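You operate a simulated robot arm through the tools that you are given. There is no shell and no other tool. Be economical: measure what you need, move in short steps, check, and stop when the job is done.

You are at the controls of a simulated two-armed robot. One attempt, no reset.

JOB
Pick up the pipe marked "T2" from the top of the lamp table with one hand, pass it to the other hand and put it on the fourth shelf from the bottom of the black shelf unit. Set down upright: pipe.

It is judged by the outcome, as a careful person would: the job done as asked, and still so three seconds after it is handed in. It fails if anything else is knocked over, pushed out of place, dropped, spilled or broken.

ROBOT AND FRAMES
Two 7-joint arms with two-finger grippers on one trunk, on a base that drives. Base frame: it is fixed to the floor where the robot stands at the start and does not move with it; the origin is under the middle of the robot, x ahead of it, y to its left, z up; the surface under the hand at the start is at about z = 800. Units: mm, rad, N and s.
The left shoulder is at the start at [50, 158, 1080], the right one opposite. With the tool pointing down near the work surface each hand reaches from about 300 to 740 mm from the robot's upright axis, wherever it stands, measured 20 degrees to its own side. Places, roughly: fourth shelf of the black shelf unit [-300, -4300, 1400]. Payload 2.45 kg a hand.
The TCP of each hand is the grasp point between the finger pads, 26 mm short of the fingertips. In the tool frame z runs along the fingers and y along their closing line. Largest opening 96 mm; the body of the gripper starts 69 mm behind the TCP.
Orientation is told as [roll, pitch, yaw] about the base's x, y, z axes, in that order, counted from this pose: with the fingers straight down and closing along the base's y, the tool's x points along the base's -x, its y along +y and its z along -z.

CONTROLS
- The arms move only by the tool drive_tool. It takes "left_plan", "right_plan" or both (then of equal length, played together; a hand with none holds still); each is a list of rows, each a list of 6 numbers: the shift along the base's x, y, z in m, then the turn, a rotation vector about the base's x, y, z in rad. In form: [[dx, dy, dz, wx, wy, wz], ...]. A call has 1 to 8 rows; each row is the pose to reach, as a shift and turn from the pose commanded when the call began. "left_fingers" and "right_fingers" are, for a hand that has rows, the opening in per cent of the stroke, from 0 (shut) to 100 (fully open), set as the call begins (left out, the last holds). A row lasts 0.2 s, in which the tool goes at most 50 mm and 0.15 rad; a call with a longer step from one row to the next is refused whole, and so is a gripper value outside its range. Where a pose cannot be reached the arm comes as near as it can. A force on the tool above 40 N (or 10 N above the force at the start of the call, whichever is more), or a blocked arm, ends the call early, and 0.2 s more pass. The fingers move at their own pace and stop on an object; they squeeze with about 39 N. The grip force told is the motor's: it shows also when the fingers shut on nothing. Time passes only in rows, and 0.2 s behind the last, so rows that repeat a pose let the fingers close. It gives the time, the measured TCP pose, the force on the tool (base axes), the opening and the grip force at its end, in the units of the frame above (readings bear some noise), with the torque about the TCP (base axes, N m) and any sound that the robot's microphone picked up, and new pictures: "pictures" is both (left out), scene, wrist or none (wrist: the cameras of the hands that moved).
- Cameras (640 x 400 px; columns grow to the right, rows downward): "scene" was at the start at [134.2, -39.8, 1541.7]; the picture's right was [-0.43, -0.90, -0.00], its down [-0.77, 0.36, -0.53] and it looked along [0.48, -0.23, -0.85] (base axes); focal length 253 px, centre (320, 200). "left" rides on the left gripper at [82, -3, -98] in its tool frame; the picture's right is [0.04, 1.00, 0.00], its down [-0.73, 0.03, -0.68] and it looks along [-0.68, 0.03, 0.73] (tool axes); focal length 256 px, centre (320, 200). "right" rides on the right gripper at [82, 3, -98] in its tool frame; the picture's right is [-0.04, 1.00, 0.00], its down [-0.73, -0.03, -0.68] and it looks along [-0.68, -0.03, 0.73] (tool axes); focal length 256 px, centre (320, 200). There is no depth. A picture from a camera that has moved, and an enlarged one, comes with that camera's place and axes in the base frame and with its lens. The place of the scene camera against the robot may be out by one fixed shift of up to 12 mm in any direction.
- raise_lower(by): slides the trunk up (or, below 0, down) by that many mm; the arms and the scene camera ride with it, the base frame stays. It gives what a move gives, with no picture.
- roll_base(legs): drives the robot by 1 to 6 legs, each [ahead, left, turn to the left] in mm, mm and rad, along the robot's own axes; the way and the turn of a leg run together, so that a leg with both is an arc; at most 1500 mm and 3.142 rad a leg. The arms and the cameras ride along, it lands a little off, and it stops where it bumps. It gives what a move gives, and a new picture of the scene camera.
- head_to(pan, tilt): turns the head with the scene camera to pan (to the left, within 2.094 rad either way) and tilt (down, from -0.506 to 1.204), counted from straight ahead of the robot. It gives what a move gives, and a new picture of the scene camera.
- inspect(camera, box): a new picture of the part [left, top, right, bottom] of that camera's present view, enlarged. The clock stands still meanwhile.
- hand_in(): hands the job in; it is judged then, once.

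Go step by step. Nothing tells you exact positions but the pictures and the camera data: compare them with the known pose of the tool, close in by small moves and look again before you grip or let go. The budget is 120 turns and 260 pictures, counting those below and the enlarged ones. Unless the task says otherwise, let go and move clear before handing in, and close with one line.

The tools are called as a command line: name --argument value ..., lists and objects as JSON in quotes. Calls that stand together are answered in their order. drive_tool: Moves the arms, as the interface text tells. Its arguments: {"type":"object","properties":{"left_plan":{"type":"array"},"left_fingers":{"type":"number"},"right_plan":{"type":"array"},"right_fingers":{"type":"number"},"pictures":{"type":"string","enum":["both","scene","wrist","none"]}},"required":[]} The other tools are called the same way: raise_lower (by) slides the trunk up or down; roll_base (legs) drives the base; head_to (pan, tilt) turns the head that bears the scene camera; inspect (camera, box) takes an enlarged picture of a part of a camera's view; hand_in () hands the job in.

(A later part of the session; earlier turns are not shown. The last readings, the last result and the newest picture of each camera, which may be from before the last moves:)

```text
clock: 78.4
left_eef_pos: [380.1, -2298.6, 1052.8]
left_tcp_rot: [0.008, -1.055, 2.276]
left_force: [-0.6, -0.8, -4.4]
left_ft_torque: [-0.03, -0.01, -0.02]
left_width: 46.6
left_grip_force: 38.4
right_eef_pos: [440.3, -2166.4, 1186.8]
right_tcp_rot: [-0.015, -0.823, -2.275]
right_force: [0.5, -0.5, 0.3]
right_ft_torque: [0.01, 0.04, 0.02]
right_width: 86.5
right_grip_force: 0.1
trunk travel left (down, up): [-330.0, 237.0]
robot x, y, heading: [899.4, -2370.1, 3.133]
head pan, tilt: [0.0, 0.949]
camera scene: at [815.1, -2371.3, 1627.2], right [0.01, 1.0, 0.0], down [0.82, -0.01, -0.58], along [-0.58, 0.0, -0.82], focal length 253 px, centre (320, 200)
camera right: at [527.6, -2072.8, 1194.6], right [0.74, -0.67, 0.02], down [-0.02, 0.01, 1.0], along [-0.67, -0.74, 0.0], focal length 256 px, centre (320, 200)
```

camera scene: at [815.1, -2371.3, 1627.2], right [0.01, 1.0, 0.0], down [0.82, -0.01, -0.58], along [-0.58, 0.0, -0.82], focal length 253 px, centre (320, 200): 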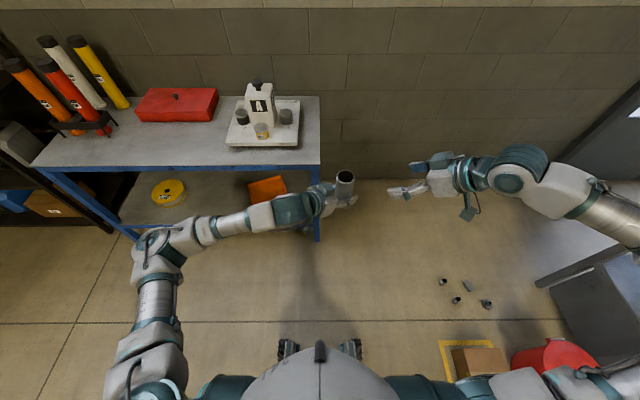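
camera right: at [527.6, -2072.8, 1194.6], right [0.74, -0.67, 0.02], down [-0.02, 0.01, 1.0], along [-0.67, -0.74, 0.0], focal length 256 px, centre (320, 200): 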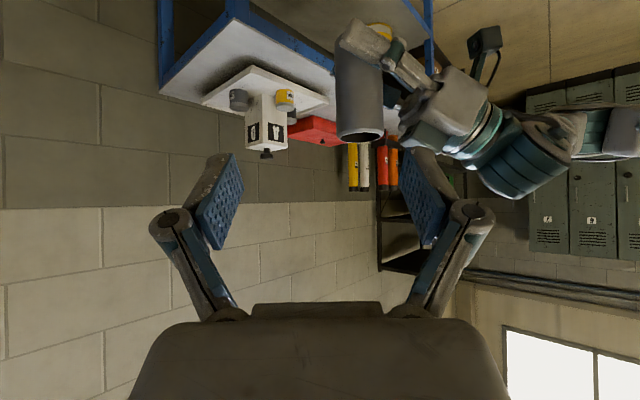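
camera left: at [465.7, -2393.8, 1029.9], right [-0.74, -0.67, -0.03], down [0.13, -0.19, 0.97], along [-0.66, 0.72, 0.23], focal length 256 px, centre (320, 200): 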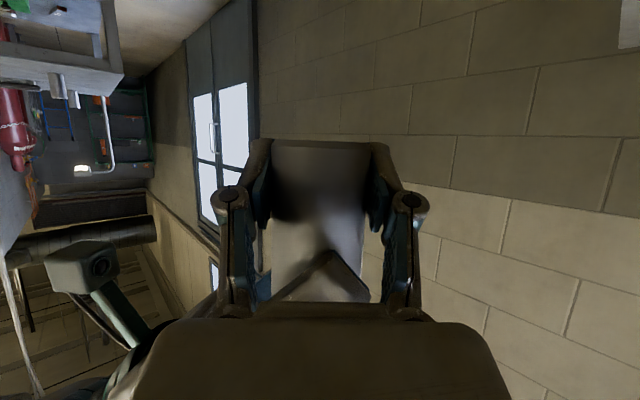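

The handover is done and the left hand holds the pipe alone. I'll swing the left hand outward, which also turns the unseen side of the pipe toward the camera so I can confirm the T2 label.

drive_tool --left_plan '[[-0.008, -0.031, 0.003, 0, 0, 0.11], [-0.015, -0.063, 0.006, 0, 0, 0.22], [-0.023, -0.094, 0.009, 0, 0, 0.33], [-0.03, -0.126, 0.012, 0, 0, 0.44], [-0.038, -0.157, 0.015, 0, 0, 0.55], [-0.046, -0.189, 0.02, 0, 0, 0.66], [-0.053, -0.22, 0.025, 0, 0, 0.77], [-0.061, -0.252, 0.03, 0, 0, 0.88]]' --pictures "scene"

drive_tool --left_plan '[[0, 0, 0, 0, 0, 0.1], [0, 0, 0, 0, 0, 0.2], [0, 0, 0, 0, 0, 0.3], [0, 0, 0, 0, 0, 0.4], [0, 0, 0, 0, 0, 0.5]]' --pictures "scene"

```text
clock: 80.2
left_eef_pos: [320.9, -2548.6, 1082.6]
left_tcp_rot: [0.008, -1.054, -3.127]
left_force: [-0.8, -1.5, -3.7]
left_ft_torque: [0.01, -0.02, -0.03]
left_width: 46.5
left_grip_force: 39.1
right_eef_pos: [440.1, -2164.3, 1186.9]
right_tcp_rot: [-0.012, -0.824, -2.277]
right_force: [1.6, 0.2, -0.1]
right_ft_torque: [0.02, 0.01, 0.01]
right_width: 86.5
right_grip_force: 0.0
trunk travel left (down, up): [-330.0, 237.0]
robot x, y, heading: [899.0, -2369.8, 3.131]
head pan, tilt: [0.0, 0.949]
camera scene: at [815.0, -2373.9, 1627.2], right [0.01, 1.0, 0.0], down [0.82, -0.01, -0.58], along [-0.58, 0.0, -0.82], focal length 253 px, centre (320, 200)
```

scene: 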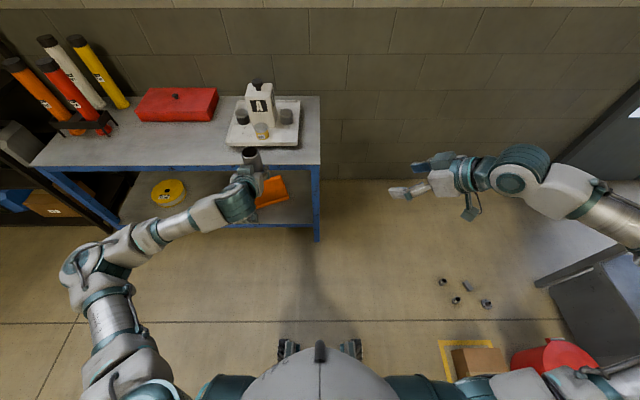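

```text
clock: 81.4
left_eef_pos: [319.9, -2548.9, 1082.5]
left_tcp_rot: [0.009, -1.051, -2.627]
left_force: [-1.1, -0.2, -4.6]
left_ft_torque: [0.0, 0.0, -0.01]
left_width: 46.7
left_grip_force: 39.1
right_eef_pos: [439.8, -2164.9, 1187.0]
right_tcp_rot: [-0.01, -0.824, -2.279]
right_force: [-0.2, -0.3, 0.2]
right_ft_torque: [-0.01, 0.02, 0.02]
right_width: 86.3
right_grip_force: 0.0
trunk travel left (down, up): [-330.0, 237.0]
robot x, y, heading: [905.2, -2370.1, 3.132]
head pan, tilt: [0.0, 0.949]
camera scene: at [814.1, -2378.3, 1627.1], right [0.01, 1.0, 0.0], down [0.82, 0.0, -0.58], along [-0.58, 0.01, -0.82], focal length 253 px, centre (320, 200)
```

scene: 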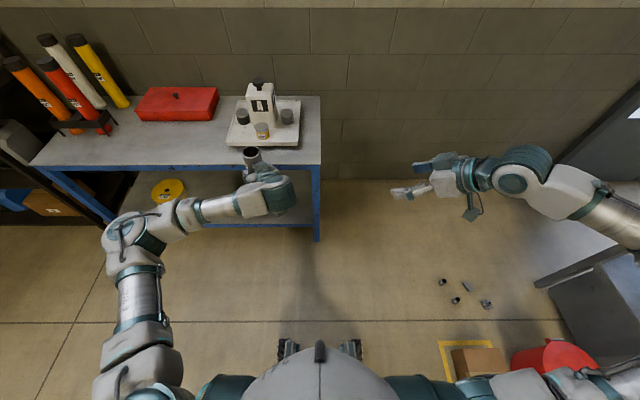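

inspect --camera "scene" --box '[225, 135, 305, 195]'

inspect --camera "left" --box '[220, 100, 420, 320]'

inspect --camera "right" --box '[380, 20, 640, 200]'

```text
6.67 times, centred on (265, 165) of scene
camera zoom: at [814.1, -2378.3, 1627.1], right [0.01, 1.0, 0.0], down [0.82, 0.0, -0.58], along [-0.58, 0.01, -0.82], focal length 1687 px, centre (687, 433)
```

zoom: 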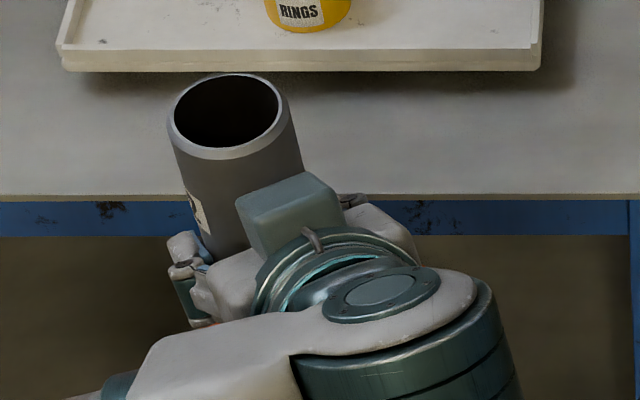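

```text
1.82 times, centred on (320, 210) of left
camera zoom: at [428.1, -2482.7, 1059.4], right [0.52, -0.86, -0.03], down [0.21, 0.09, 0.97], along [-0.83, -0.51, 0.22], focal length 465 px, centre (320, 182)
```

zoom: 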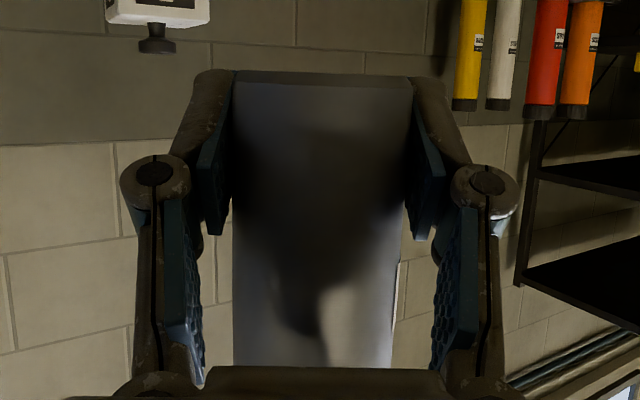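

```text
2.22 times, centred on (510, 110) of right
camera zoom: at [526.9, -2071.1, 1194.1], right [0.74, -0.68, 0.02], down [-0.02, 0.01, 1.0], along [-0.68, -0.74, 0.0], focal length 569 px, centre (-102, 400)
```

zoom: 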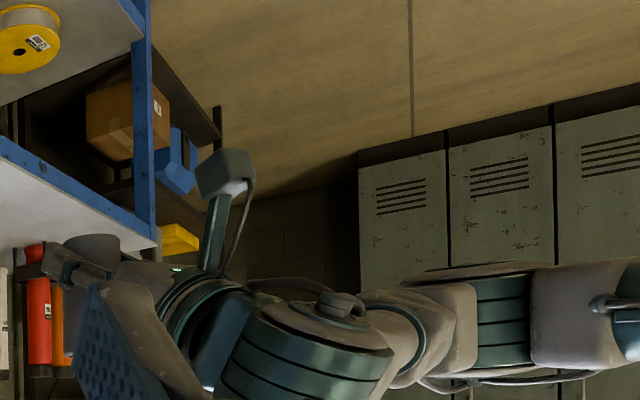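

A label shows at the pipe's left edge. I'll turn the hand another half radian to read it.

drive_tool --left_plan '[[0, 0, 0, 0, 0, 0.12], [0, 0, 0, 0, 0, 0.24], [0, 0, 0, 0, 0, 0.36], [0, 0, 0, 0, 0, 0.48], [0, 0, 0, 0, 0, 0.6]]' --pictures "none"

inspect --camera "scene" --box '[225, 135, 305, 195]'

```text
clock: 82.6
left_eef_pos: [320.9, -2540.7, 1083.3]
left_tcp_rot: [0.015, -1.055, -2.033]
left_force: [-1.1, 0.1, -4.1]
left_ft_torque: [0.02, 0.01, -0.01]
left_width: 46.5
left_grip_force: 39.2
right_eef_pos: [439.7, -2158.3, 1186.0]
right_tcp_rot: [-0.004, -0.829, -2.283]
right_force: [0.4, 0.4, -0.1]
right_ft_torque: [0.01, 0.01, -0.04]
right_width: 86.2
right_grip_force: 0.1
trunk travel left (down, up): [-330.0, 237.0]
robot x, y, heading: [899.9, -2367.6, 3.139]
head pan, tilt: [0.0, 0.949]
```

```text
6.67 times, centred on (265, 165) of scene
camera zoom: at [814.1, -2367.4, 1627.1], right [0.01, 1.0, 0.0], down [0.82, -0.01, -0.58], along [-0.58, 0.0, -0.82], focal length 1687 px, centre (687, 433)
```

zoom: 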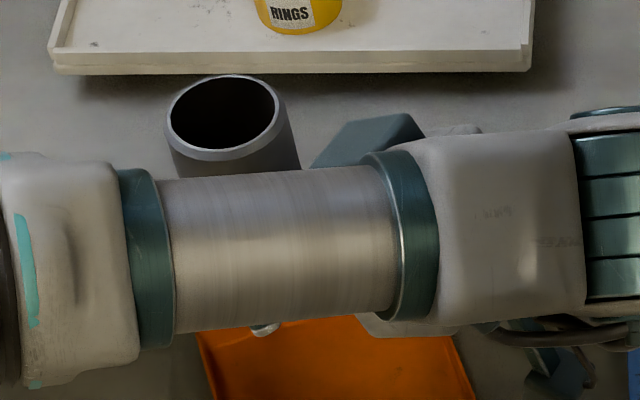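

The forearm hides it. I'll turn back a quarter radian.

drive_tool --left_plan '[[0, 0, 0, 0, 0, -0.1], [0, 0, 0, 0, 0, -0.2], [0, 0, 0, 0, 0, -0.3]]' --pictures "none"

inspect --camera "scene" --box '[235, 145, 285, 185]'

```text
clock: 83.4
left_eef_pos: [320.2, -2543.4, 1081.8]
left_tcp_rot: [0.017, -1.055, -2.337]
left_force: [0.9, 0.5, -3.5]
left_ft_torque: [0.01, -0.01, 0.01]
left_width: 46.5
left_grip_force: 39.1
right_eef_pos: [440.4, -2160.5, 1187.2]
right_tcp_rot: [-0.007, -0.828, -2.28]
right_force: [0.4, 1.0, -0.5]
right_ft_torque: [0.0, -0.02, 0.0]
right_width: 86.0
right_grip_force: 0.0
trunk travel left (down, up): [-330.0, 237.0]
robot x, y, heading: [900.7, -2366.3, 3.136]
head pan, tilt: [0.0, 0.949]
```

```text
10.00 times, centred on (260, 165) of scene
camera zoom: at [814.9, -2372.5, 1627.2], right [0.01, 1.0, 0.0], down [0.82, -0.01, -0.58], along [-0.58, 0.0, -0.82], focal length 2530 px, centre (920, 550)
```

zoom: 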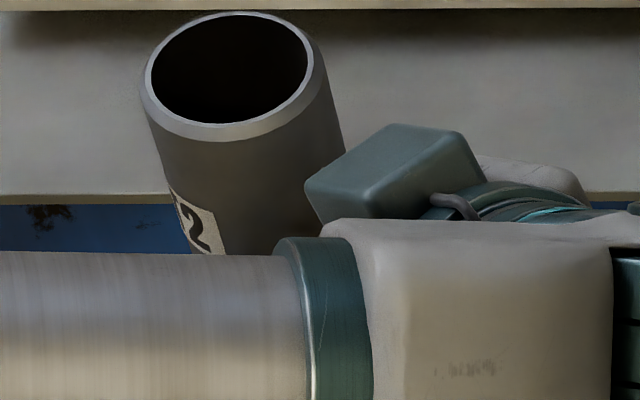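

The label shows a "2", so this is T2. I'll turn the left hand straight ahead again and tuck the right hand back to its own side.

drive_tool --left_plan '[[0, 0, 0, 0, 0, -0.1], [0, 0, 0, 0, 0, -0.2], [0, 0, 0, 0, 0, -0.3], [0, 0, 0, 0, 0, -0.4], [0, 0, 0, 0, 0, -0.5], [0, 0, 0, 0, 0, -0.6], [0, 0, 0, 0, 0, -0.7], [0, 0, 0, 0, 0, -0.8]]' --right_plan '[[0.005, 0.022, 0, 0, 0, -0.107], [0.01, 0.044, 0, 0, 0, -0.215], [0.015, 0.066, 0, 0, 0, -0.322], [0.02, 0.088, 0, 0, 0, -0.43], [0.025, 0.11, 0, 0, 0, -0.537], [0.03, 0.132, 0, 0, 0, -0.645], [0.035, 0.154, 0, 0, 0, -0.752], [0.04, 0.176, 0, 0, 0, -0.86]]' --pictures "none"

drive_tool --right_plan '[[0.015, 0, 0, 0, -0.1, 0], [0.03, 0, 0, 0, -0.2, 0], [0.045, 0, 0, 0, -0.3, 0], [0.06, 0, 0, 0, -0.4, 0], [0.075, 0, 0, 0, -0.5, 0], [0.09, 0, 0, 0, -0.6, 0], [0.1, 0, 0, 0, -0.7, 0], [0.11, 0, 0, 0, -0.8, 0]]' --right_fingers 10 --pictures "scene"

```text
clock: 85.2
left_eef_pos: [320.6, -2544.6, 1082.5]
left_tcp_rot: [0.014, -1.051, -3.135]
left_force: [-0.2, 0.0, -4.3]
left_ft_torque: [0.02, 0.02, -0.03]
left_width: 46.4
left_grip_force: 38.8
right_eef_pos: [479.0, -1987.4, 1186.7]
right_tcp_rot: [-0.009, -0.825, 3.142]
right_force: [0.1, 0.0, -0.1]
right_ft_torque: [0.0, 0.01, -0.03]
right_width: 86.3
right_grip_force: 0.1
trunk travel left (down, up): [-330.0, 237.0]
robot x, y, heading: [902.7, -2362.9, 3.133]
head pan, tilt: [0.0, 0.949]
```

```text
clock: 87.0
left_eef_pos: [319.4, -2544.4, 1080.6]
left_tcp_rot: [0.014, -1.051, -3.133]
left_force: [0.4, -0.6, -4.4]
left_ft_torque: [0.02, 0.02, -0.01]
left_width: 46.6
left_grip_force: 38.7
right_eef_pos: [590.5, -1984.3, 1185.6]
right_tcp_rot: [-0.008, -0.024, -3.141]
right_force: [-0.2, 0.3, -0.3]
right_ft_torque: [0.02, 0.01, 0.02]
right_width: 9.6
right_grip_force: 0.0
trunk travel left (down, up): [-330.0, 237.0]
robot x, y, heading: [901.4, -2369.5, 3.134]
head pan, tilt: [0.0, 0.949]
camera scene: at [815.2, -2372.6, 1627.1], right [0.01, 1.0, 0.0], down [0.82, -0.01, -0.58], along [-0.58, 0.0, -0.82], focal length 253 px, centre (320, 200)
```

scene: 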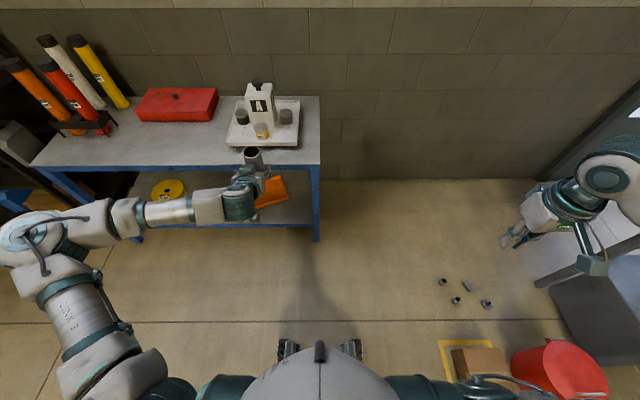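

Now I'll strafe left along the open floor toward the unit's near half.

roll_base --legs '[[0, 600, 0]]'

roll_base --legs '[[0, 1060, 0]]'

head_to --pan 0.1 --tilt 0.35

```text
clock: 90.4
left_eef_pos: [313.5, -3142.4, 1082.8]
left_tcp_rot: [0.017, -1.053, -3.14]
left_force: [-0.2, 0.8, -4.5]
left_ft_torque: [-0.02, 0.0, -0.02]
left_width: 46.5
left_grip_force: 39.1
right_eef_pos: [585.3, -2584.7, 1185.5]
right_tcp_rot: [-0.005, -0.026, 3.141]
right_force: [-1.0, -0.5, 0.0]
right_ft_torque: [0.0, -0.02, -0.01]
right_width: 9.9
right_grip_force: 0.0
trunk travel left (down, up): [-330.0, 237.0]
robot x, y, heading: [894.9, -2971.5, 3.133]
head pan, tilt: [0.0, 0.949]
camera scene: at [810.2, -2967.9, 1627.2], right [0.01, 1.0, 0.0], down [0.82, -0.01, -0.58], along [-0.58, 0.0, -0.82], focal length 253 px, centre (320, 200)
```

scene: 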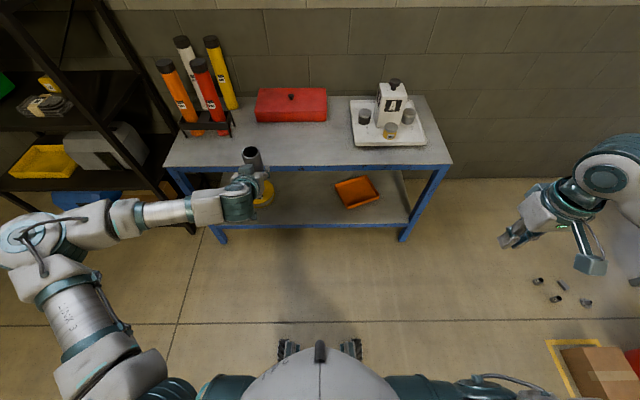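

```text
clock: 95.9
left_eef_pos: [303.6, -4214.3, 1083.7]
left_tcp_rot: [0.009, -1.053, -3.134]
left_force: [-0.5, -0.5, -3.4]
left_ft_torque: [-0.02, -0.02, 0.01]
left_width: 46.3
left_grip_force: 39.1
right_eef_pos: [576.3, -3657.2, 1187.4]
right_tcp_rot: [-0.009, -0.028, 3.138]
right_force: [0.5, 0.3, 0.6]
right_ft_torque: [-0.01, -0.03, 0.0]
right_width: 9.5
right_grip_force: 0.0
trunk travel left (down, up): [-330.0, 237.0]
robot x, y, heading: [881.0, -4037.4, 3.131]
head pan, tilt: [0.0, 0.949]
camera scene: at [797.6, -4042.2, 1627.2], right [0.01, 1.0, 0.0], down [0.82, -0.01, -0.58], along [-0.58, 0.01, -0.82], focal length 253 px, centre (320, 200)
```

scene: 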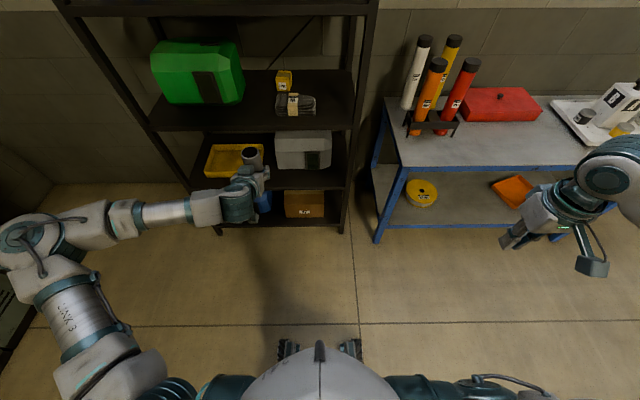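

```text
clock: 96.9
left_eef_pos: [306.5, -4215.9, 1085.6]
left_tcp_rot: [0.008, -1.055, -3.135]
left_force: [-0.2, -0.3, -4.2]
left_ft_torque: [0.01, -0.03, 0.0]
left_width: 46.5
left_grip_force: 38.9
right_eef_pos: [578.0, -3658.6, 1189.4]
right_tcp_rot: [-0.01, -0.032, 3.138]
right_force: [-0.5, -0.2, 0.0]
right_ft_torque: [0.0, 0.01, 0.01]
right_width: 9.7
right_grip_force: 0.2
trunk travel left (down, up): [-330.0, 237.0]
robot x, y, heading: [885.1, -4040.0, 3.134]
head pan, tilt: [0.099, 0.351]
camera scene: at [777.4, -4052.1, 1678.2], right [-0.09, 1.0, 0.0], down [0.35, 0.03, -0.94], along [-0.93, -0.08, -0.35], focal length 253 px, centre (320, 200)
```

scene: 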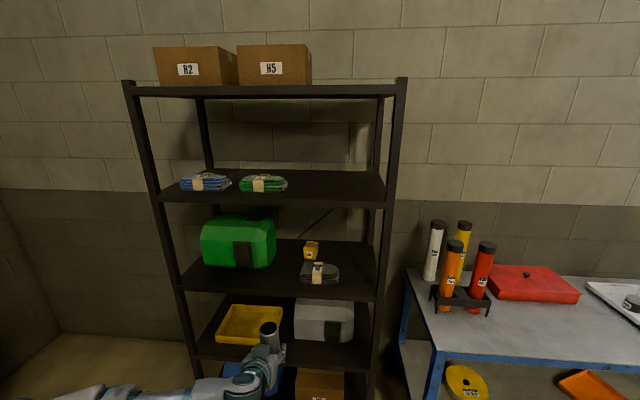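

The unit is clear now: fourth shelf with two cloth bundles on its left and the right part free. I'll raise the trunk fully, which gives the height needed and a second view to triangulate the shelf.

raise_lower --by 237

head_to --pan 0.1 --tilt 0.6

inspect --camera "scene" --box '[120, 60, 420, 260]'

```text
clock: 99.3
left_eef_pos: [306.0, -4216.4, 1320.9]
left_tcp_rot: [0.008, -1.057, -3.133]
left_force: [0.6, -1.0, -4.2]
left_ft_torque: [0.0, -0.04, -0.01]
left_width: 46.0
left_grip_force: 38.8
right_eef_pos: [577.2, -3659.0, 1426.7]
right_tcp_rot: [-0.011, -0.029, 3.139]
right_force: [-0.5, 0.0, 0.4]
right_ft_torque: [-0.01, -0.01, 0.02]
right_width: 9.5
right_grip_force: 0.0
trunk travel left (down, up): [-567.0, 0.0]
robot x, y, heading: [882.7, -4033.7, 3.131]
head pan, tilt: [0.099, 0.351]
```

```text
clock: 100.1
left_eef_pos: [305.2, -4215.0, 1320.8]
left_tcp_rot: [0.009, -1.057, -3.134]
left_force: [0.5, -0.1, -3.6]
left_ft_torque: [0.01, -0.04, 0.01]
left_width: 46.5
left_grip_force: 38.9
right_eef_pos: [578.5, -3659.8, 1426.5]
right_tcp_rot: [-0.01, -0.031, 3.139]
right_force: [0.4, -0.4, -0.4]
right_ft_torque: [0.02, 0.0, 0.01]
right_width: 9.3
right_grip_force: 0.0
trunk travel left (down, up): [-567.0, 0.0]
robot x, y, heading: [884.8, -4041.0, 3.135]
head pan, tilt: [0.099, 0.6]
camera scene: at [816.0, -4052.3, 1891.9], right [-0.09, 1.0, 0.0], down [0.57, 0.05, -0.82], along [-0.82, -0.07, -0.57], focal length 253 px, centre (320, 200)
```

scene: 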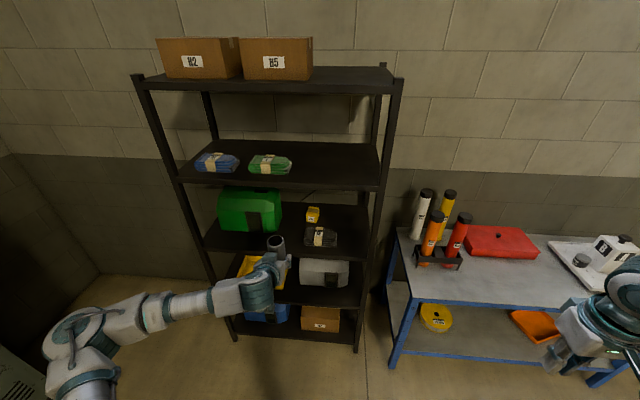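

```text
2.00 times, centred on (270, 160) of scene
camera zoom: at [816.0, -4052.3, 1891.9], right [-0.09, 1.0, 0.0], down [0.57, 0.05, -0.82], along [-0.82, -0.07, -0.57], focal length 506 px, centre (420, 280)
```

zoom: 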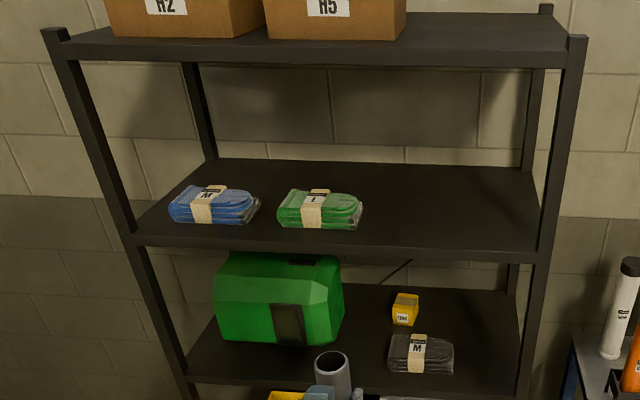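

I estimate the fourth shelf's surface at z of about 1372 and its front edge at x of about -55. I'll raise the left hand so the pipe clears that height, then approach.

drive_tool --left_plan '[[0, 0, 0.02, 0, 0, 0], [0, 0, 0.045, 0, 0, 0], [0, 0, 0.07, 0, 0, 0], [0, 0, 0.095, 0, 0, 0], [0, 0, 0.12, 0, 0, 0], [0, 0, 0.14, 0, 0, 0], [0, 0, 0.15, 0, 0, 0]]' --pictures "none"

roll_base --legs '[[230, 0, 0]]'

inspect --camera "left" --box '[0, 0, 640, 400]'

```text
clock: 101.7
left_eef_pos: [305.8, -4215.3, 1472.3]
left_tcp_rot: [0.009, -1.057, -3.132]
left_force: [0.0, 0.0, -4.0]
left_ft_torque: [0.0, -0.03, 0.04]
left_width: 46.2
left_grip_force: 39.0
right_eef_pos: [577.2, -3658.3, 1427.1]
right_tcp_rot: [-0.011, -0.031, 3.138]
right_force: [0.5, 1.1, 0.2]
right_ft_torque: [-0.03, -0.01, 0.0]
right_width: 9.4
right_grip_force: 0.0
trunk travel left (down, up): [-567.0, 0.0]
robot x, y, heading: [878.7, -4037.7, 3.13]
head pan, tilt: [0.099, 0.6]
```

```text
clock: 103.4
left_eef_pos: [84.5, -4210.9, 1475.1]
left_tcp_rot: [0.009, -1.062, -3.135]
left_force: [-0.2, -0.1, -3.2]
left_ft_torque: [-0.02, 0.02, -0.03]
left_width: 46.1
left_grip_force: 39.0
right_eef_pos: [357.3, -3654.6, 1427.3]
right_tcp_rot: [-0.011, -0.039, 3.136]
right_force: [-0.1, -0.5, 0.1]
right_ft_torque: [-0.03, 0.0, 0.05]
right_width: 9.6
right_grip_force: 0.1
trunk travel left (down, up): [-567.0, 0.0]
robot x, y, heading: [655.9, -4038.1, 3.121]
head pan, tilt: [0.099, 0.6]
camera scene: at [597.4, -4049.4, 1892.3], right [-0.08, 1.0, 0.0], down [0.56, 0.05, -0.83], along [-0.82, -0.07, -0.56], focal length 253 px, centre (320, 200)
```

scene: 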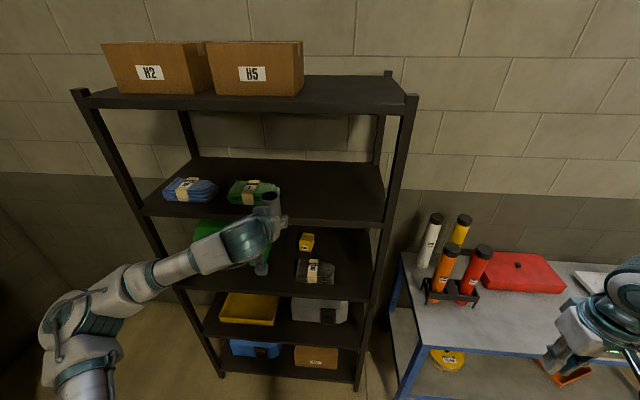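

```text
1.00 times, centred on (320, 200) of left (not enlarged: the box is as wide or as high as the picture)
camera zoom: at [209.6, -4206.3, 1450.8], right [0.03, -1.0, -0.03], down [0.24, -0.02, 0.97], along [-0.97, -0.04, 0.23], focal length 256 px, centre (320, 200)
```

zoom: 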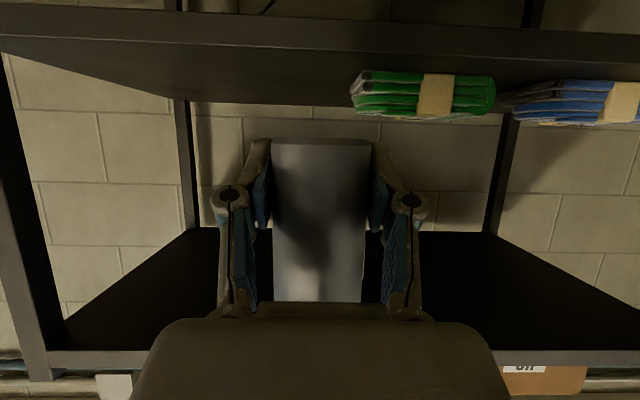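

The wrist camera sees the shelf surface, the front lip and the green cloth to the hand's left. I'll zoom the scene camera on the shelf's front edge to pin down its position.

inspect --camera "scene" --box '[280, 150, 420, 240]'

inspect --camera "left" --box '[160, 0, 480, 200]'

```text
4.44 times, centred on (350, 195) of scene
camera zoom: at [597.4, -4049.4, 1892.3], right [-0.08, 1.0, 0.0], down [0.56, 0.05, -0.83], along [-0.82, -0.07, -0.56], focal length 1124 px, centre (187, 222)
```

zoom: 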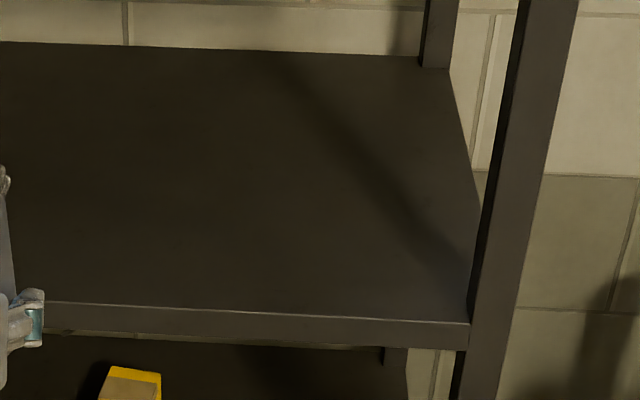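

```text
2.00 times, centred on (320, 100) of left
camera zoom: at [209.6, -4206.3, 1450.8], right [0.03, -1.0, -0.03], down [0.24, -0.02, 0.97], along [-0.97, -0.04, 0.23], focal length 512 px, centre (320, 400)
```

zoom: 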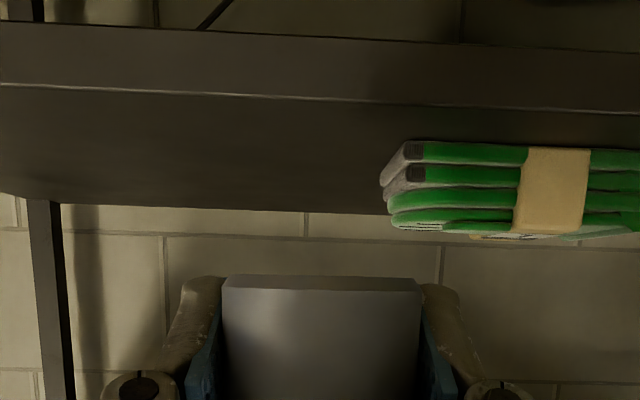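

The shelf surface is at z of about 1375, with its front edge at x of about -42 and back edge at about -470. I'll shift right about 105 mm, away from the cloth, then go ahead 140 mm.

roll_base --legs '[[0, -106, 0.015]]'

roll_base --legs '[[140, 0, 0]]'

inspect --camera "left" --box '[0, 0, 640, 400]'

```text
clock: 104.6
left_eef_pos: [87.4, -4156.6, 1470.8]
left_tcp_rot: [-0.041, -1.063, -3.074]
left_force: [-0.2, -2.5, -3.4]
left_ft_torque: [0.06, -0.06, -0.08]
left_width: 46.2
left_grip_force: 38.4
right_eef_pos: [353.9, -3594.8, 1435.4]
right_tcp_rot: [-0.038, -0.029, -3.127]
right_force: [-0.1, 2.5, 1.4]
right_ft_torque: [-0.19, 0.05, -0.02]
right_width: 9.5
right_grip_force: 0.0
trunk travel left (down, up): [-567.0, 0.0]
robot x, y, heading: [655.6, -3938.9, 3.14]
head pan, tilt: [0.099, 0.6]
camera scene: at [593.7, -3958.3, 1892.0], right [-0.1, 1.0, 0.0], down [0.56, 0.06, -0.82], along [-0.82, -0.08, -0.57], focal length 253 px, centre (320, 200)
```

scene: 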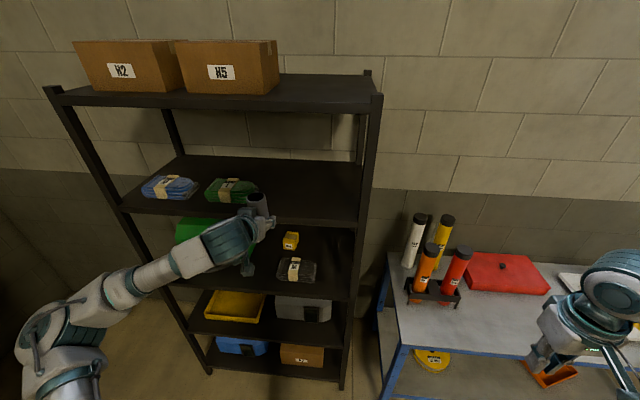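

```text
clock: 106.0
left_eef_pos: [-42.9, -4215.2, 1466.2]
left_tcp_rot: [-0.106, -1.065, -3.003]
left_force: [2.1, -5.0, -3.3]
left_ft_torque: [0.17, 0.01, -0.28]
left_width: 46.3
left_grip_force: 38.7
right_eef_pos: [220.3, -3647.6, 1444.8]
right_tcp_rot: [-0.072, -0.036, -3.12]
right_force: [0.1, 1.3, -0.4]
right_ft_torque: [-0.06, 0.0, 0.0]
right_width: 9.3
right_grip_force: 0.1
trunk travel left (down, up): [-567.0, 0.0]
robot x, y, heading: [516.2, -3949.1, -3.135]
head pan, tilt: [0.099, 0.6]
camera scene: at [463.6, -4050.7, 1888.9], right [-0.1, 0.99, 0.05], down [0.56, 0.1, -0.82], along [-0.82, -0.06, -0.56], focal length 253 px, centre (320, 200)
```

scene: 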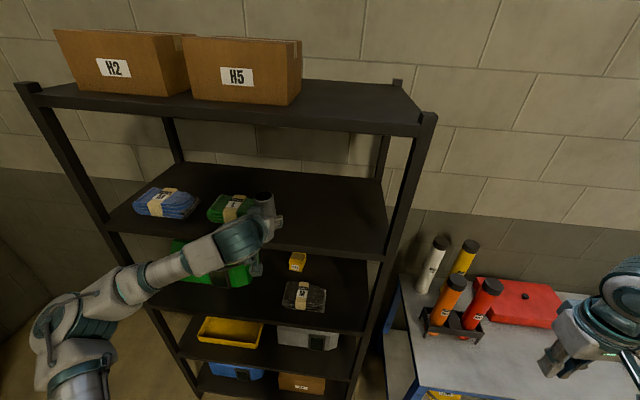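

```text
1.00 times, centred on (320, 200) of left (not enlarged: the box is as wide or as high as the picture)
camera zoom: at [81.9, -4204.7, 1442.6], right [0.07, -0.99, -0.09], down [0.25, -0.07, 0.97], along [-0.97, -0.09, 0.24], focal length 256 px, centre (320, 200)
```

zoom: 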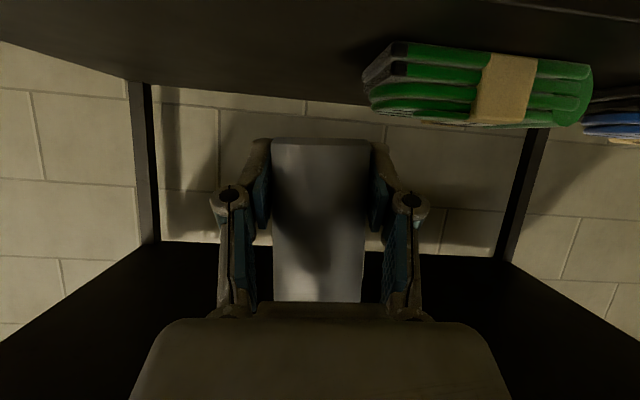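

The robot is swaying sideways again after the shift. The pipe is clear of everything, so I'll wait for the sway to die down before going on.

drive_tool --right_plan '[[0, 0, 0, 0, 0, 0], [0, 0, 0, 0, 0, 0], [0, 0, 0, 0, 0, 0], [0, 0, 0, 0, 0, 0], [0, 0, 0, 0, 0, 0], [0, 0, 0, 0, 0, 0], [0, 0, 0, 0, 0, 0], [0, 0, 0, 0, 0, 0]]' --pictures "none"

drive_tool --right_plan '[[0, 0, 0, 0, 0, 0], [0, 0, 0, 0, 0, 0], [0, 0, 0, 0, 0, 0]]' --pictures "none"

drive_tool --right_plan '[[0, 0, 0, 0, 0, 0], [0, 0, 0, 0, 0, 0], [0, 0, 0, 0, 0, 0], [0, 0, 0, 0, 0, 0]]' --pictures "none"

```text
clock: 108.0
left_eef_pos: [-50.0, -4246.6, 1461.7]
left_tcp_rot: [-0.121, -1.059, -2.98]
left_force: [0.3, -5.6, -5.5]
left_ft_torque: [0.22, 0.05, -0.27]
left_width: 46.5
left_grip_force: 38.2
right_eef_pos: [214.4, -3674.3, 1447.1]
right_tcp_rot: [-0.09, -0.025, -3.114]
right_force: [-0.5, 0.9, 0.9]
right_ft_torque: [-0.04, 0.06, 0.01]
right_width: 9.6
right_grip_force: 0.0
trunk travel left (down, up): [-567.0, 0.0]
robot x, y, heading: [510.8, -3962.2, -3.142]
head pan, tilt: [0.099, 0.6]
stopped in row 8 (right hand): the arm was blocked; the commanded pose is now the measured one
```

```text
clock: 109.0
left_eef_pos: [-46.8, -4284.0, 1458.1]
left_tcp_rot: [-0.163, -1.054, -2.937]
left_force: [0.8, -2.4, -5.4]
left_ft_torque: [0.08, 0.07, -0.08]
left_width: 46.5
left_grip_force: 38.8
right_eef_pos: [217.9, -3712.1, 1450.7]
right_tcp_rot: [-0.112, -0.021, -3.113]
right_force: [-0.6, -0.1, 0.8]
right_ft_torque: [0.02, 0.05, 0.04]
right_width: 9.5
right_grip_force: 0.0
trunk travel left (down, up): [-567.0, 0.0]
robot x, y, heading: [514.6, -3969.8, -3.14]
head pan, tilt: [0.099, 0.6]
stopped in row 3 (right hand): the arm was blocked; the commanded pose is now the measured one
```

```text
clock: 110.2
left_eef_pos: [-48.4, -4267.2, 1462.7]
left_tcp_rot: [-0.127, -1.056, -2.97]
left_force: [0.5, -0.6, -5.8]
left_ft_torque: [0.04, 0.06, -0.08]
left_width: 46.4
left_grip_force: 38.9
right_eef_pos: [217.9, -3695.5, 1444.2]
right_tcp_rot: [-0.094, -0.015, -3.108]
right_force: [0.3, 1.0, -0.5]
right_ft_torque: [-0.09, 0.01, 0.03]
right_width: 9.9
right_grip_force: 0.1
trunk travel left (down, up): [-567.0, 0.0]
robot x, y, heading: [509.9, -3975.9, -3.141]
head pan, tilt: [0.099, 0.6]
stopped in row 4 (right hand): the arm was blocked; the commanded pose is now the measured one
```

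The robot is leaning slowly to its left, worse with the trunk fully raised. For safety I'll back straight out, then lower the trunk to steady it.

roll_base --legs '[[-200, 0, 0]]'

raise_lower --by -150

```text
clock: 111.7
left_eef_pos: [148.1, -4223.3, 1471.2]
left_tcp_rot: [-0.071, -1.064, -3.019]
left_force: [-0.3, 2.0, -3.2]
left_ft_torque: [-0.08, -0.02, 0.09]
left_width: 46.3
left_grip_force: 38.7
right_eef_pos: [412.4, -3653.0, 1434.9]
right_tcp_rot: [-0.062, -0.013, -3.109]
right_force: [1.2, -0.1, -0.8]
right_ft_torque: [0.03, 0.04, 0.03]
right_width: 9.8
right_grip_force: 0.0
trunk travel left (down, up): [-567.0, 0.0]
robot x, y, heading: [708.8, -3973.6, -3.142]
head pan, tilt: [0.099, 0.6]
camera scene: at [636.1, -3931.7, 1890.4], right [-0.1, 0.99, -0.03], down [0.57, 0.03, -0.82], along [-0.82, -0.1, -0.57], focal length 253 px, centre (320, 200)
```

scene: 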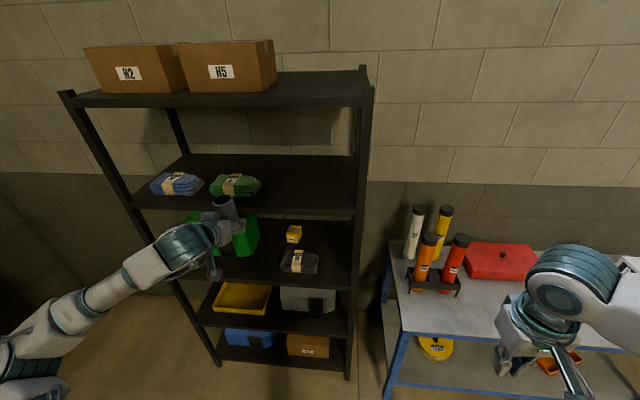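

```text
clock: 113.5
left_eef_pos: [159.1, -4196.9, 1330.0]
left_tcp_rot: [-0.051, -1.076, -3.046]
left_force: [-1.4, 5.4, -3.1]
left_ft_torque: [-0.19, -0.04, 0.2]
left_width: 46.4
left_grip_force: 38.4
right_eef_pos: [422.1, -3632.5, 1285.7]
right_tcp_rot: [-0.048, -0.024, -3.11]
right_force: [-1.2, -0.5, 0.6]
right_ft_torque: [0.03, -0.05, -0.03]
right_width: 9.5
right_grip_force: 0.0
trunk travel left (down, up): [-417.0, 150.0]
robot x, y, heading: [708.8, -3964.2, -3.137]
head pan, tilt: [0.099, 0.6]
```

drive_tool --right_plan '[[0, 0, 0, 0, 0, 0], [0, 0, 0, 0, 0, 0], [0, 0, 0, 0, 0, 0], [0, 0, 0, 0, 0, 0], [0, 0, 0, 0, 0, 0], [0, 0, 0, 0, 0, 0], [0, 0, 0, 0, 0, 0], [0, 0, 0, 0, 0, 0]]' --pictures "none"

drive_tool --right_plan '[[0, 0, 0, 0, 0, 0], [0, 0, 0, 0, 0, 0], [0, 0, 0, 0, 0, 0], [0, 0, 0, 0, 0, 0], [0, 0, 0, 0, 0, 0]]' --pictures "none"

drive_tool --right_plan '[[0, 0, 0, 0, 0, 0], [0, 0, 0, 0, 0, 0], [0, 0, 0, 0, 0, 0]]' --pictures "none"

```text
clock: 115.5
left_eef_pos: [161.1, -4165.2, 1337.9]
left_tcp_rot: [0.001, -1.083, -3.091]
left_force: [-2.3, 6.1, -3.4]
left_ft_torque: [-0.14, -0.09, 0.25]
left_width: 46.3
left_grip_force: 38.6
right_eef_pos: [423.4, -3602.4, 1277.9]
right_tcp_rot: [-0.022, -0.025, -3.108]
right_force: [-0.4, 1.9, -1.2]
right_ft_torque: [-0.15, 0.02, -0.01]
right_width: 9.7
right_grip_force: 0.1
trunk travel left (down, up): [-417.0, 150.0]
robot x, y, heading: [704.3, -3960.2, -3.138]
head pan, tilt: [0.099, 0.6]
stopped in row 8 (right hand): the arm was blocked; the commanded pose is now the measured one
```

```text
clock: 116.7
left_eef_pos: [162.7, -4229.8, 1329.9]
left_tcp_rot: [-0.087, -1.084, -3.008]
left_force: [0.0, 0.2, -1.9]
left_ft_torque: [-0.01, -0.03, 0.03]
left_width: 46.4
left_grip_force: 38.7
right_eef_pos: [425.1, -3666.7, 1288.5]
right_tcp_rot: [-0.067, -0.019, -3.101]
right_force: [0.5, 0.9, -0.3]
right_ft_torque: [-0.04, 0.02, -0.03]
right_width: 9.6
right_grip_force: 0.0
trunk travel left (down, up): [-417.0, 150.0]
robot x, y, heading: [709.3, -3969.1, -3.136]
head pan, tilt: [0.099, 0.6]
```

```text
clock: 117.7
left_eef_pos: [168.0, -4255.0, 1325.2]
left_tcp_rot: [-0.139, -1.085, -2.96]
left_force: [0.9, -2.2, -3.4]
left_ft_torque: [0.1, -0.01, -0.11]
left_width: 46.1
left_grip_force: 38.9
right_eef_pos: [428.3, -3688.2, 1298.1]
right_tcp_rot: [-0.09, -0.023, -3.094]
right_force: [0.0, 0.8, 0.0]
right_ft_torque: [-0.03, -0.02, 0.0]
right_width: 9.8
right_grip_force: 0.0
trunk travel left (down, up): [-417.0, 150.0]
robot x, y, heading: [706.2, -3955.1, -3.136]
head pan, tilt: [0.099, 0.6]
stopped in row 3 (right hand): the arm was blocked; the commanded pose is now the measured one
```

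A steady sideways sway remains. Earlier it died away over about 25 s, so I'll simply let time pass with tiny trunk moves.

raise_lower --by -1

raise_lower --by 1

raise_lower --by -60

raise_lower --by -60

raise_lower --by -60

raise_lower --by -1

raise_lower --by 1

raise_lower --by -1

```text
clock: 118.2
left_eef_pos: [164.0, -4196.0, 1331.8]
left_tcp_rot: [-0.064, -1.087, -3.03]
left_force: [-1.0, 2.9, -4.8]
left_ft_torque: [-0.06, -0.09, 0.05]
left_width: 46.3
left_grip_force: 38.8
right_eef_pos: [422.7, -3634.0, 1287.1]
right_tcp_rot: [-0.048, -0.023, -3.1]
right_force: [-0.1, -1.5, -0.8]
right_ft_torque: [0.09, -0.05, 0.0]
right_width: 9.3
right_grip_force: 0.1
trunk travel left (down, up): [-416.0, 151.0]
robot x, y, heading: [709.6, -3948.0, -3.133]
head pan, tilt: [0.099, 0.6]
```

```text
clock: 118.7
left_eef_pos: [167.5, -4279.4, 1320.2]
left_tcp_rot: [-0.171, -1.075, -2.929]
left_force: [1.0, -2.5, -5.1]
left_ft_torque: [0.13, 0.05, -0.13]
left_width: 46.0
left_grip_force: 38.7
right_eef_pos: [426.1, -3713.0, 1302.4]
right_tcp_rot: [-0.104, -0.019, -3.1]
right_force: [0.3, 1.3, 0.8]
right_ft_torque: [-0.09, 0.02, -0.01]
right_width: 9.7
right_grip_force: 0.1
trunk travel left (down, up): [-417.0, 150.0]
robot x, y, heading: [709.2, -3966.4, -3.131]
head pan, tilt: [0.099, 0.6]
```

```text
clock: 119.7
left_eef_pos: [168.3, -4291.2, 1256.9]
left_tcp_rot: [-0.189, -1.073, -2.913]
left_force: [-0.1, -4.9, -5.8]
left_ft_torque: [0.16, 0.05, -0.18]
left_width: 46.2
left_grip_force: 39.4
right_eef_pos: [428.9, -3724.0, 1245.9]
right_tcp_rot: [-0.115, -0.023, -3.098]
right_force: [0.5, 1.1, 0.7]
right_ft_torque: [-0.1, 0.03, 0.0]
right_width: 9.5
right_grip_force: 0.0
trunk travel left (down, up): [-357.0, 210.0]
robot x, y, heading: [703.9, -3966.8, -3.135]
head pan, tilt: [0.099, 0.6]
```

```text
clock: 120.7
left_eef_pos: [164.9, -4291.0, 1195.9]
left_tcp_rot: [-0.194, -1.073, -2.91]
left_force: [1.7, -6.5, -4.1]
left_ft_torque: [0.24, 0.06, -0.32]
left_width: 46.3
left_grip_force: 38.7
right_eef_pos: [426.3, -3725.4, 1185.6]
right_tcp_rot: [-0.114, -0.02, -3.1]
right_force: [-0.2, -1.5, 1.5]
right_ft_torque: [0.06, -0.03, -0.01]
right_width: 9.4
right_grip_force: 0.0
trunk travel left (down, up): [-297.0, 270.0]
robot x, y, heading: [707.4, -3963.6, -3.135]
head pan, tilt: [0.099, 0.6]
```

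```text
clock: 121.7
left_eef_pos: [163.7, -4266.4, 1136.9]
left_tcp_rot: [-0.156, -1.073, -2.953]
left_force: [-1.3, -1.3, -5.9]
left_ft_torque: [0.03, 0.04, -0.03]
left_width: 46.2
left_grip_force: 39.4
right_eef_pos: [427.2, -3701.0, 1118.3]
right_tcp_rot: [-0.102, -0.015, -3.103]
right_force: [0.9, 1.3, -0.6]
right_ft_torque: [-0.13, 0.09, 0.01]
right_width: 9.5
right_grip_force: 0.0
trunk travel left (down, up): [-237.0, 330.0]
robot x, y, heading: [711.6, -3960.3, -3.14]
head pan, tilt: [0.099, 0.6]
```

```text
clock: 122.2
left_eef_pos: [167.0, -4219.0, 1149.3]
left_tcp_rot: [-0.094, -1.085, -3.004]
left_force: [0.3, 1.1, -4.0]
left_ft_torque: [-0.02, -0.05, 0.04]
left_width: 46.1
left_grip_force: 39.1
right_eef_pos: [427.0, -3657.2, 1109.6]
right_tcp_rot: [-0.06, -0.021, -3.097]
right_force: [0.7, 0.2, 0.1]
right_ft_torque: [0.02, 0.07, -0.02]
right_width: 9.5
right_grip_force: 0.1
trunk travel left (down, up): [-236.0, 331.0]
robot x, y, heading: [710.1, -3951.3, -3.133]
head pan, tilt: [0.099, 0.6]
```

```text
clock: 122.7
left_eef_pos: [167.9, -4219.9, 1151.4]
left_tcp_rot: [-0.092, -1.089, -3.008]
left_force: [-0.4, 0.9, -3.1]
left_ft_torque: [0.01, -0.06, 0.03]
left_width: 46.4
left_grip_force: 38.8
right_eef_pos: [424.8, -3655.5, 1111.8]
right_tcp_rot: [-0.062, -0.021, -3.097]
right_force: [-0.1, -1.2, 0.8]
right_ft_torque: [0.02, 0.03, -0.01]
right_width: 9.4
right_grip_force: 0.2
trunk travel left (down, up): [-237.0, 330.0]
robot x, y, heading: [710.7, -3948.2, -3.14]
head pan, tilt: [0.099, 0.6]
```

```text
clock: 123.2
left_eef_pos: [168.2, -4270.8, 1140.5]
left_tcp_rot: [-0.161, -1.079, -2.938]
left_force: [1.0, -2.9, -4.5]
left_ft_torque: [0.14, 0.02, -0.14]
left_width: 46.4
left_grip_force: 39.0
right_eef_pos: [427.1, -3701.5, 1120.6]
right_tcp_rot: [-0.101, -0.022, -3.099]
right_force: [-0.9, 1.2, 0.5]
right_ft_torque: [-0.05, 0.0, -0.01]
right_width: 9.3
right_grip_force: 0.0
trunk travel left (down, up): [-236.0, 331.0]
robot x, y, heading: [712.7, -3966.7, -3.137]
head pan, tilt: [0.099, 0.6]
```

drive_tool --right_plan '[[0, 0, 0, 0, 0, 0], [0, 0, 0, 0, 0, 0], [0, 0, 0, 0, 0, 0], [0, 0, 0, 0, 0, 0], [0, 0, 0, 0, 0, 0], [0, 0, 0, 0, 0, 0], [0, 0, 0, 0, 0, 0], [0, 0, 0, 0, 0, 0]]' --pictures "none"

drive_tool --right_plan '[[0, 0, 0, 0, 0, 0], [0, 0, 0, 0, 0, 0], [0, 0, 0, 0, 0, 0], [0, 0, 0, 0, 0, 0], [0, 0, 0, 0, 0, 0], [0, 0, 0, 0, 0, 0], [0, 0, 0, 0, 0, 0], [0, 0, 0, 0, 0, 0]]' --pictures "none"

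drive_tool --right_plan '[[0, 0, 0, 0, 0, 0], [0, 0, 0, 0, 0, 0], [0, 0, 0, 0, 0, 0], [0, 0, 0, 0, 0, 0], [0, 0, 0, 0, 0, 0], [0, 0, 0, 0, 0, 0], [0, 0, 0, 0, 0, 0], [0, 0, 0, 0, 0, 0]]' --pictures "none"

drive_tool --right_plan '[[0, 0, 0, 0, 0, 0], [0, 0, 0, 0, 0, 0], [0, 0, 0, 0, 0, 0], [0, 0, 0, 0, 0, 0], [0, 0, 0, 0, 0, 0], [0, 0, 0, 0, 0, 0], [0, 0, 0, 0, 0, 0], [0, 0, 0, 0, 0, 0]]' --pictures "none"

raise_lower --by 1

raise_lower --by -1

raise_lower --by 1

```text
clock: 125.2
left_eef_pos: [168.3, -4273.3, 1140.5]
left_tcp_rot: [-0.152, -1.078, -2.938]
left_force: [0.3, -1.5, -3.6]
left_ft_torque: [0.02, 0.0, -0.05]
left_width: 46.3
left_grip_force: 39.4
right_eef_pos: [427.3, -3704.5, 1119.5]
right_tcp_rot: [-0.099, -0.023, -3.096]
right_force: [-0.6, 0.2, 0.5]
right_ft_torque: [-0.02, 0.01, 0.0]
right_width: 9.4
right_grip_force: 0.2
trunk travel left (down, up): [-236.0, 331.0]
robot x, y, heading: [709.7, -3966.3, -3.132]
head pan, tilt: [0.099, 0.6]
stopped in row 8 (right hand): the arm was blocked; the commanded pose is now the measured one
```

```text
clock: 127.0
left_eef_pos: [169.4, -4254.9, 1144.5]
left_tcp_rot: [-0.13, -1.083, -2.966]
left_force: [0.3, -0.7, -3.4]
left_ft_torque: [-0.01, -0.05, -0.03]
left_width: 46.3
left_grip_force: 38.5
right_eef_pos: [427.9, -3686.8, 1116.5]
right_tcp_rot: [-0.085, -0.022, -3.098]
right_force: [-0.2, 0.7, 0.4]
right_ft_torque: [-0.03, -0.01, 0.01]
right_width: 9.6
right_grip_force: 0.1
trunk travel left (down, up): [-236.0, 331.0]
robot x, y, heading: [706.1, -3965.1, -3.133]
head pan, tilt: [0.099, 0.6]
```

```text
clock: 128.8
left_eef_pos: [168.6, -4237.1, 1150.1]
left_tcp_rot: [-0.104, -1.085, -2.989]
left_force: [-0.5, 2.3, -3.4]
left_ft_torque: [-0.1, -0.01, 0.08]
left_width: 46.3
left_grip_force: 39.2
right_eef_pos: [428.5, -3670.6, 1112.7]
right_tcp_rot: [-0.072, -0.021, -3.099]
right_force: [0.1, 0.1, 0.6]
right_ft_torque: [0.04, 0.0, -0.01]
right_width: 9.8
right_grip_force: 0.0
trunk travel left (down, up): [-236.0, 331.0]
robot x, y, heading: [709.1, -3961.8, -3.126]
head pan, tilt: [0.099, 0.6]
```

```text
clock: 130.8
left_eef_pos: [171.6, -4212.8, 1155.6]
left_tcp_rot: [-0.073, -1.091, -3.026]
left_force: [-0.5, 2.1, -3.5]
left_ft_torque: [-0.1, -0.02, 0.14]
left_width: 46.4
left_grip_force: 38.7
right_eef_pos: [432.2, -3650.2, 1109.7]
right_tcp_rot: [-0.053, -0.029, -3.097]
right_force: [0.1, -0.9, -0.2]
right_ft_torque: [0.04, 0.03, -0.03]
right_width: 9.5
right_grip_force: 0.1
trunk travel left (down, up): [-236.0, 331.0]
robot x, y, heading: [708.3, -3953.9, -3.134]
head pan, tilt: [0.099, 0.6]
stopped in row 8 (right hand): the arm was blocked; the commanded pose is now the measured one
```

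```text
clock: 131.3
left_eef_pos: [171.1, -4245.4, 1148.2]
left_tcp_rot: [-0.121, -1.086, -2.975]
left_force: [0.2, -0.7, -4.6]
left_ft_torque: [0.06, -0.01, -0.03]
left_width: 46.7
left_grip_force: 39.6
right_eef_pos: [429.8, -3678.9, 1117.5]
right_tcp_rot: [-0.079, -0.024, -3.094]
right_force: [0.2, 0.4, -0.4]
right_ft_torque: [0.0, -0.01, 0.0]
right_width: 9.5
right_grip_force: 0.1
trunk travel left (down, up): [-237.0, 330.0]
robot x, y, heading: [707.4, -3962.4, -3.128]
head pan, tilt: [0.099, 0.6]
```

```text
clock: 131.8
left_eef_pos: [171.4, -4241.1, 1149.6]
left_tcp_rot: [-0.115, -1.087, -2.98]
left_force: [0.0, -0.7, -4.0]
left_ft_torque: [0.03, -0.01, 0.02]
left_width: 46.3
left_grip_force: 39.4
right_eef_pos: [431.3, -3675.2, 1115.8]
right_tcp_rot: [-0.077, -0.027, -3.096]
right_force: [0.0, 0.0, 0.5]
right_ft_torque: [-0.03, 0.02, -0.01]
right_width: 9.6
right_grip_force: 0.0
trunk travel left (down, up): [-236.0, 331.0]
robot x, y, heading: [709.0, -3957.4, -3.135]
head pan, tilt: [0.099, 0.6]
```

```text
clock: 132.4
left_eef_pos: [170.9, -4216.0, 1153.8]
left_tcp_rot: [-0.081, -1.091, -3.016]
left_force: [-0.5, 2.2, -2.8]
left_ft_torque: [-0.05, -0.05, 0.08]
left_width: 46.3
left_grip_force: 38.2
right_eef_pos: [430.5, -3652.9, 1112.0]
right_tcp_rot: [-0.056, -0.029, -3.099]
right_force: [0.1, -0.1, -0.6]
right_ft_torque: [0.01, 0.01, 0.0]
right_width: 9.6
right_grip_force: 0.1
trunk travel left (down, up): [-237.0, 330.0]
robot x, y, heading: [707.5, -3955.4, -3.13]
head pan, tilt: [0.099, 0.6]
```

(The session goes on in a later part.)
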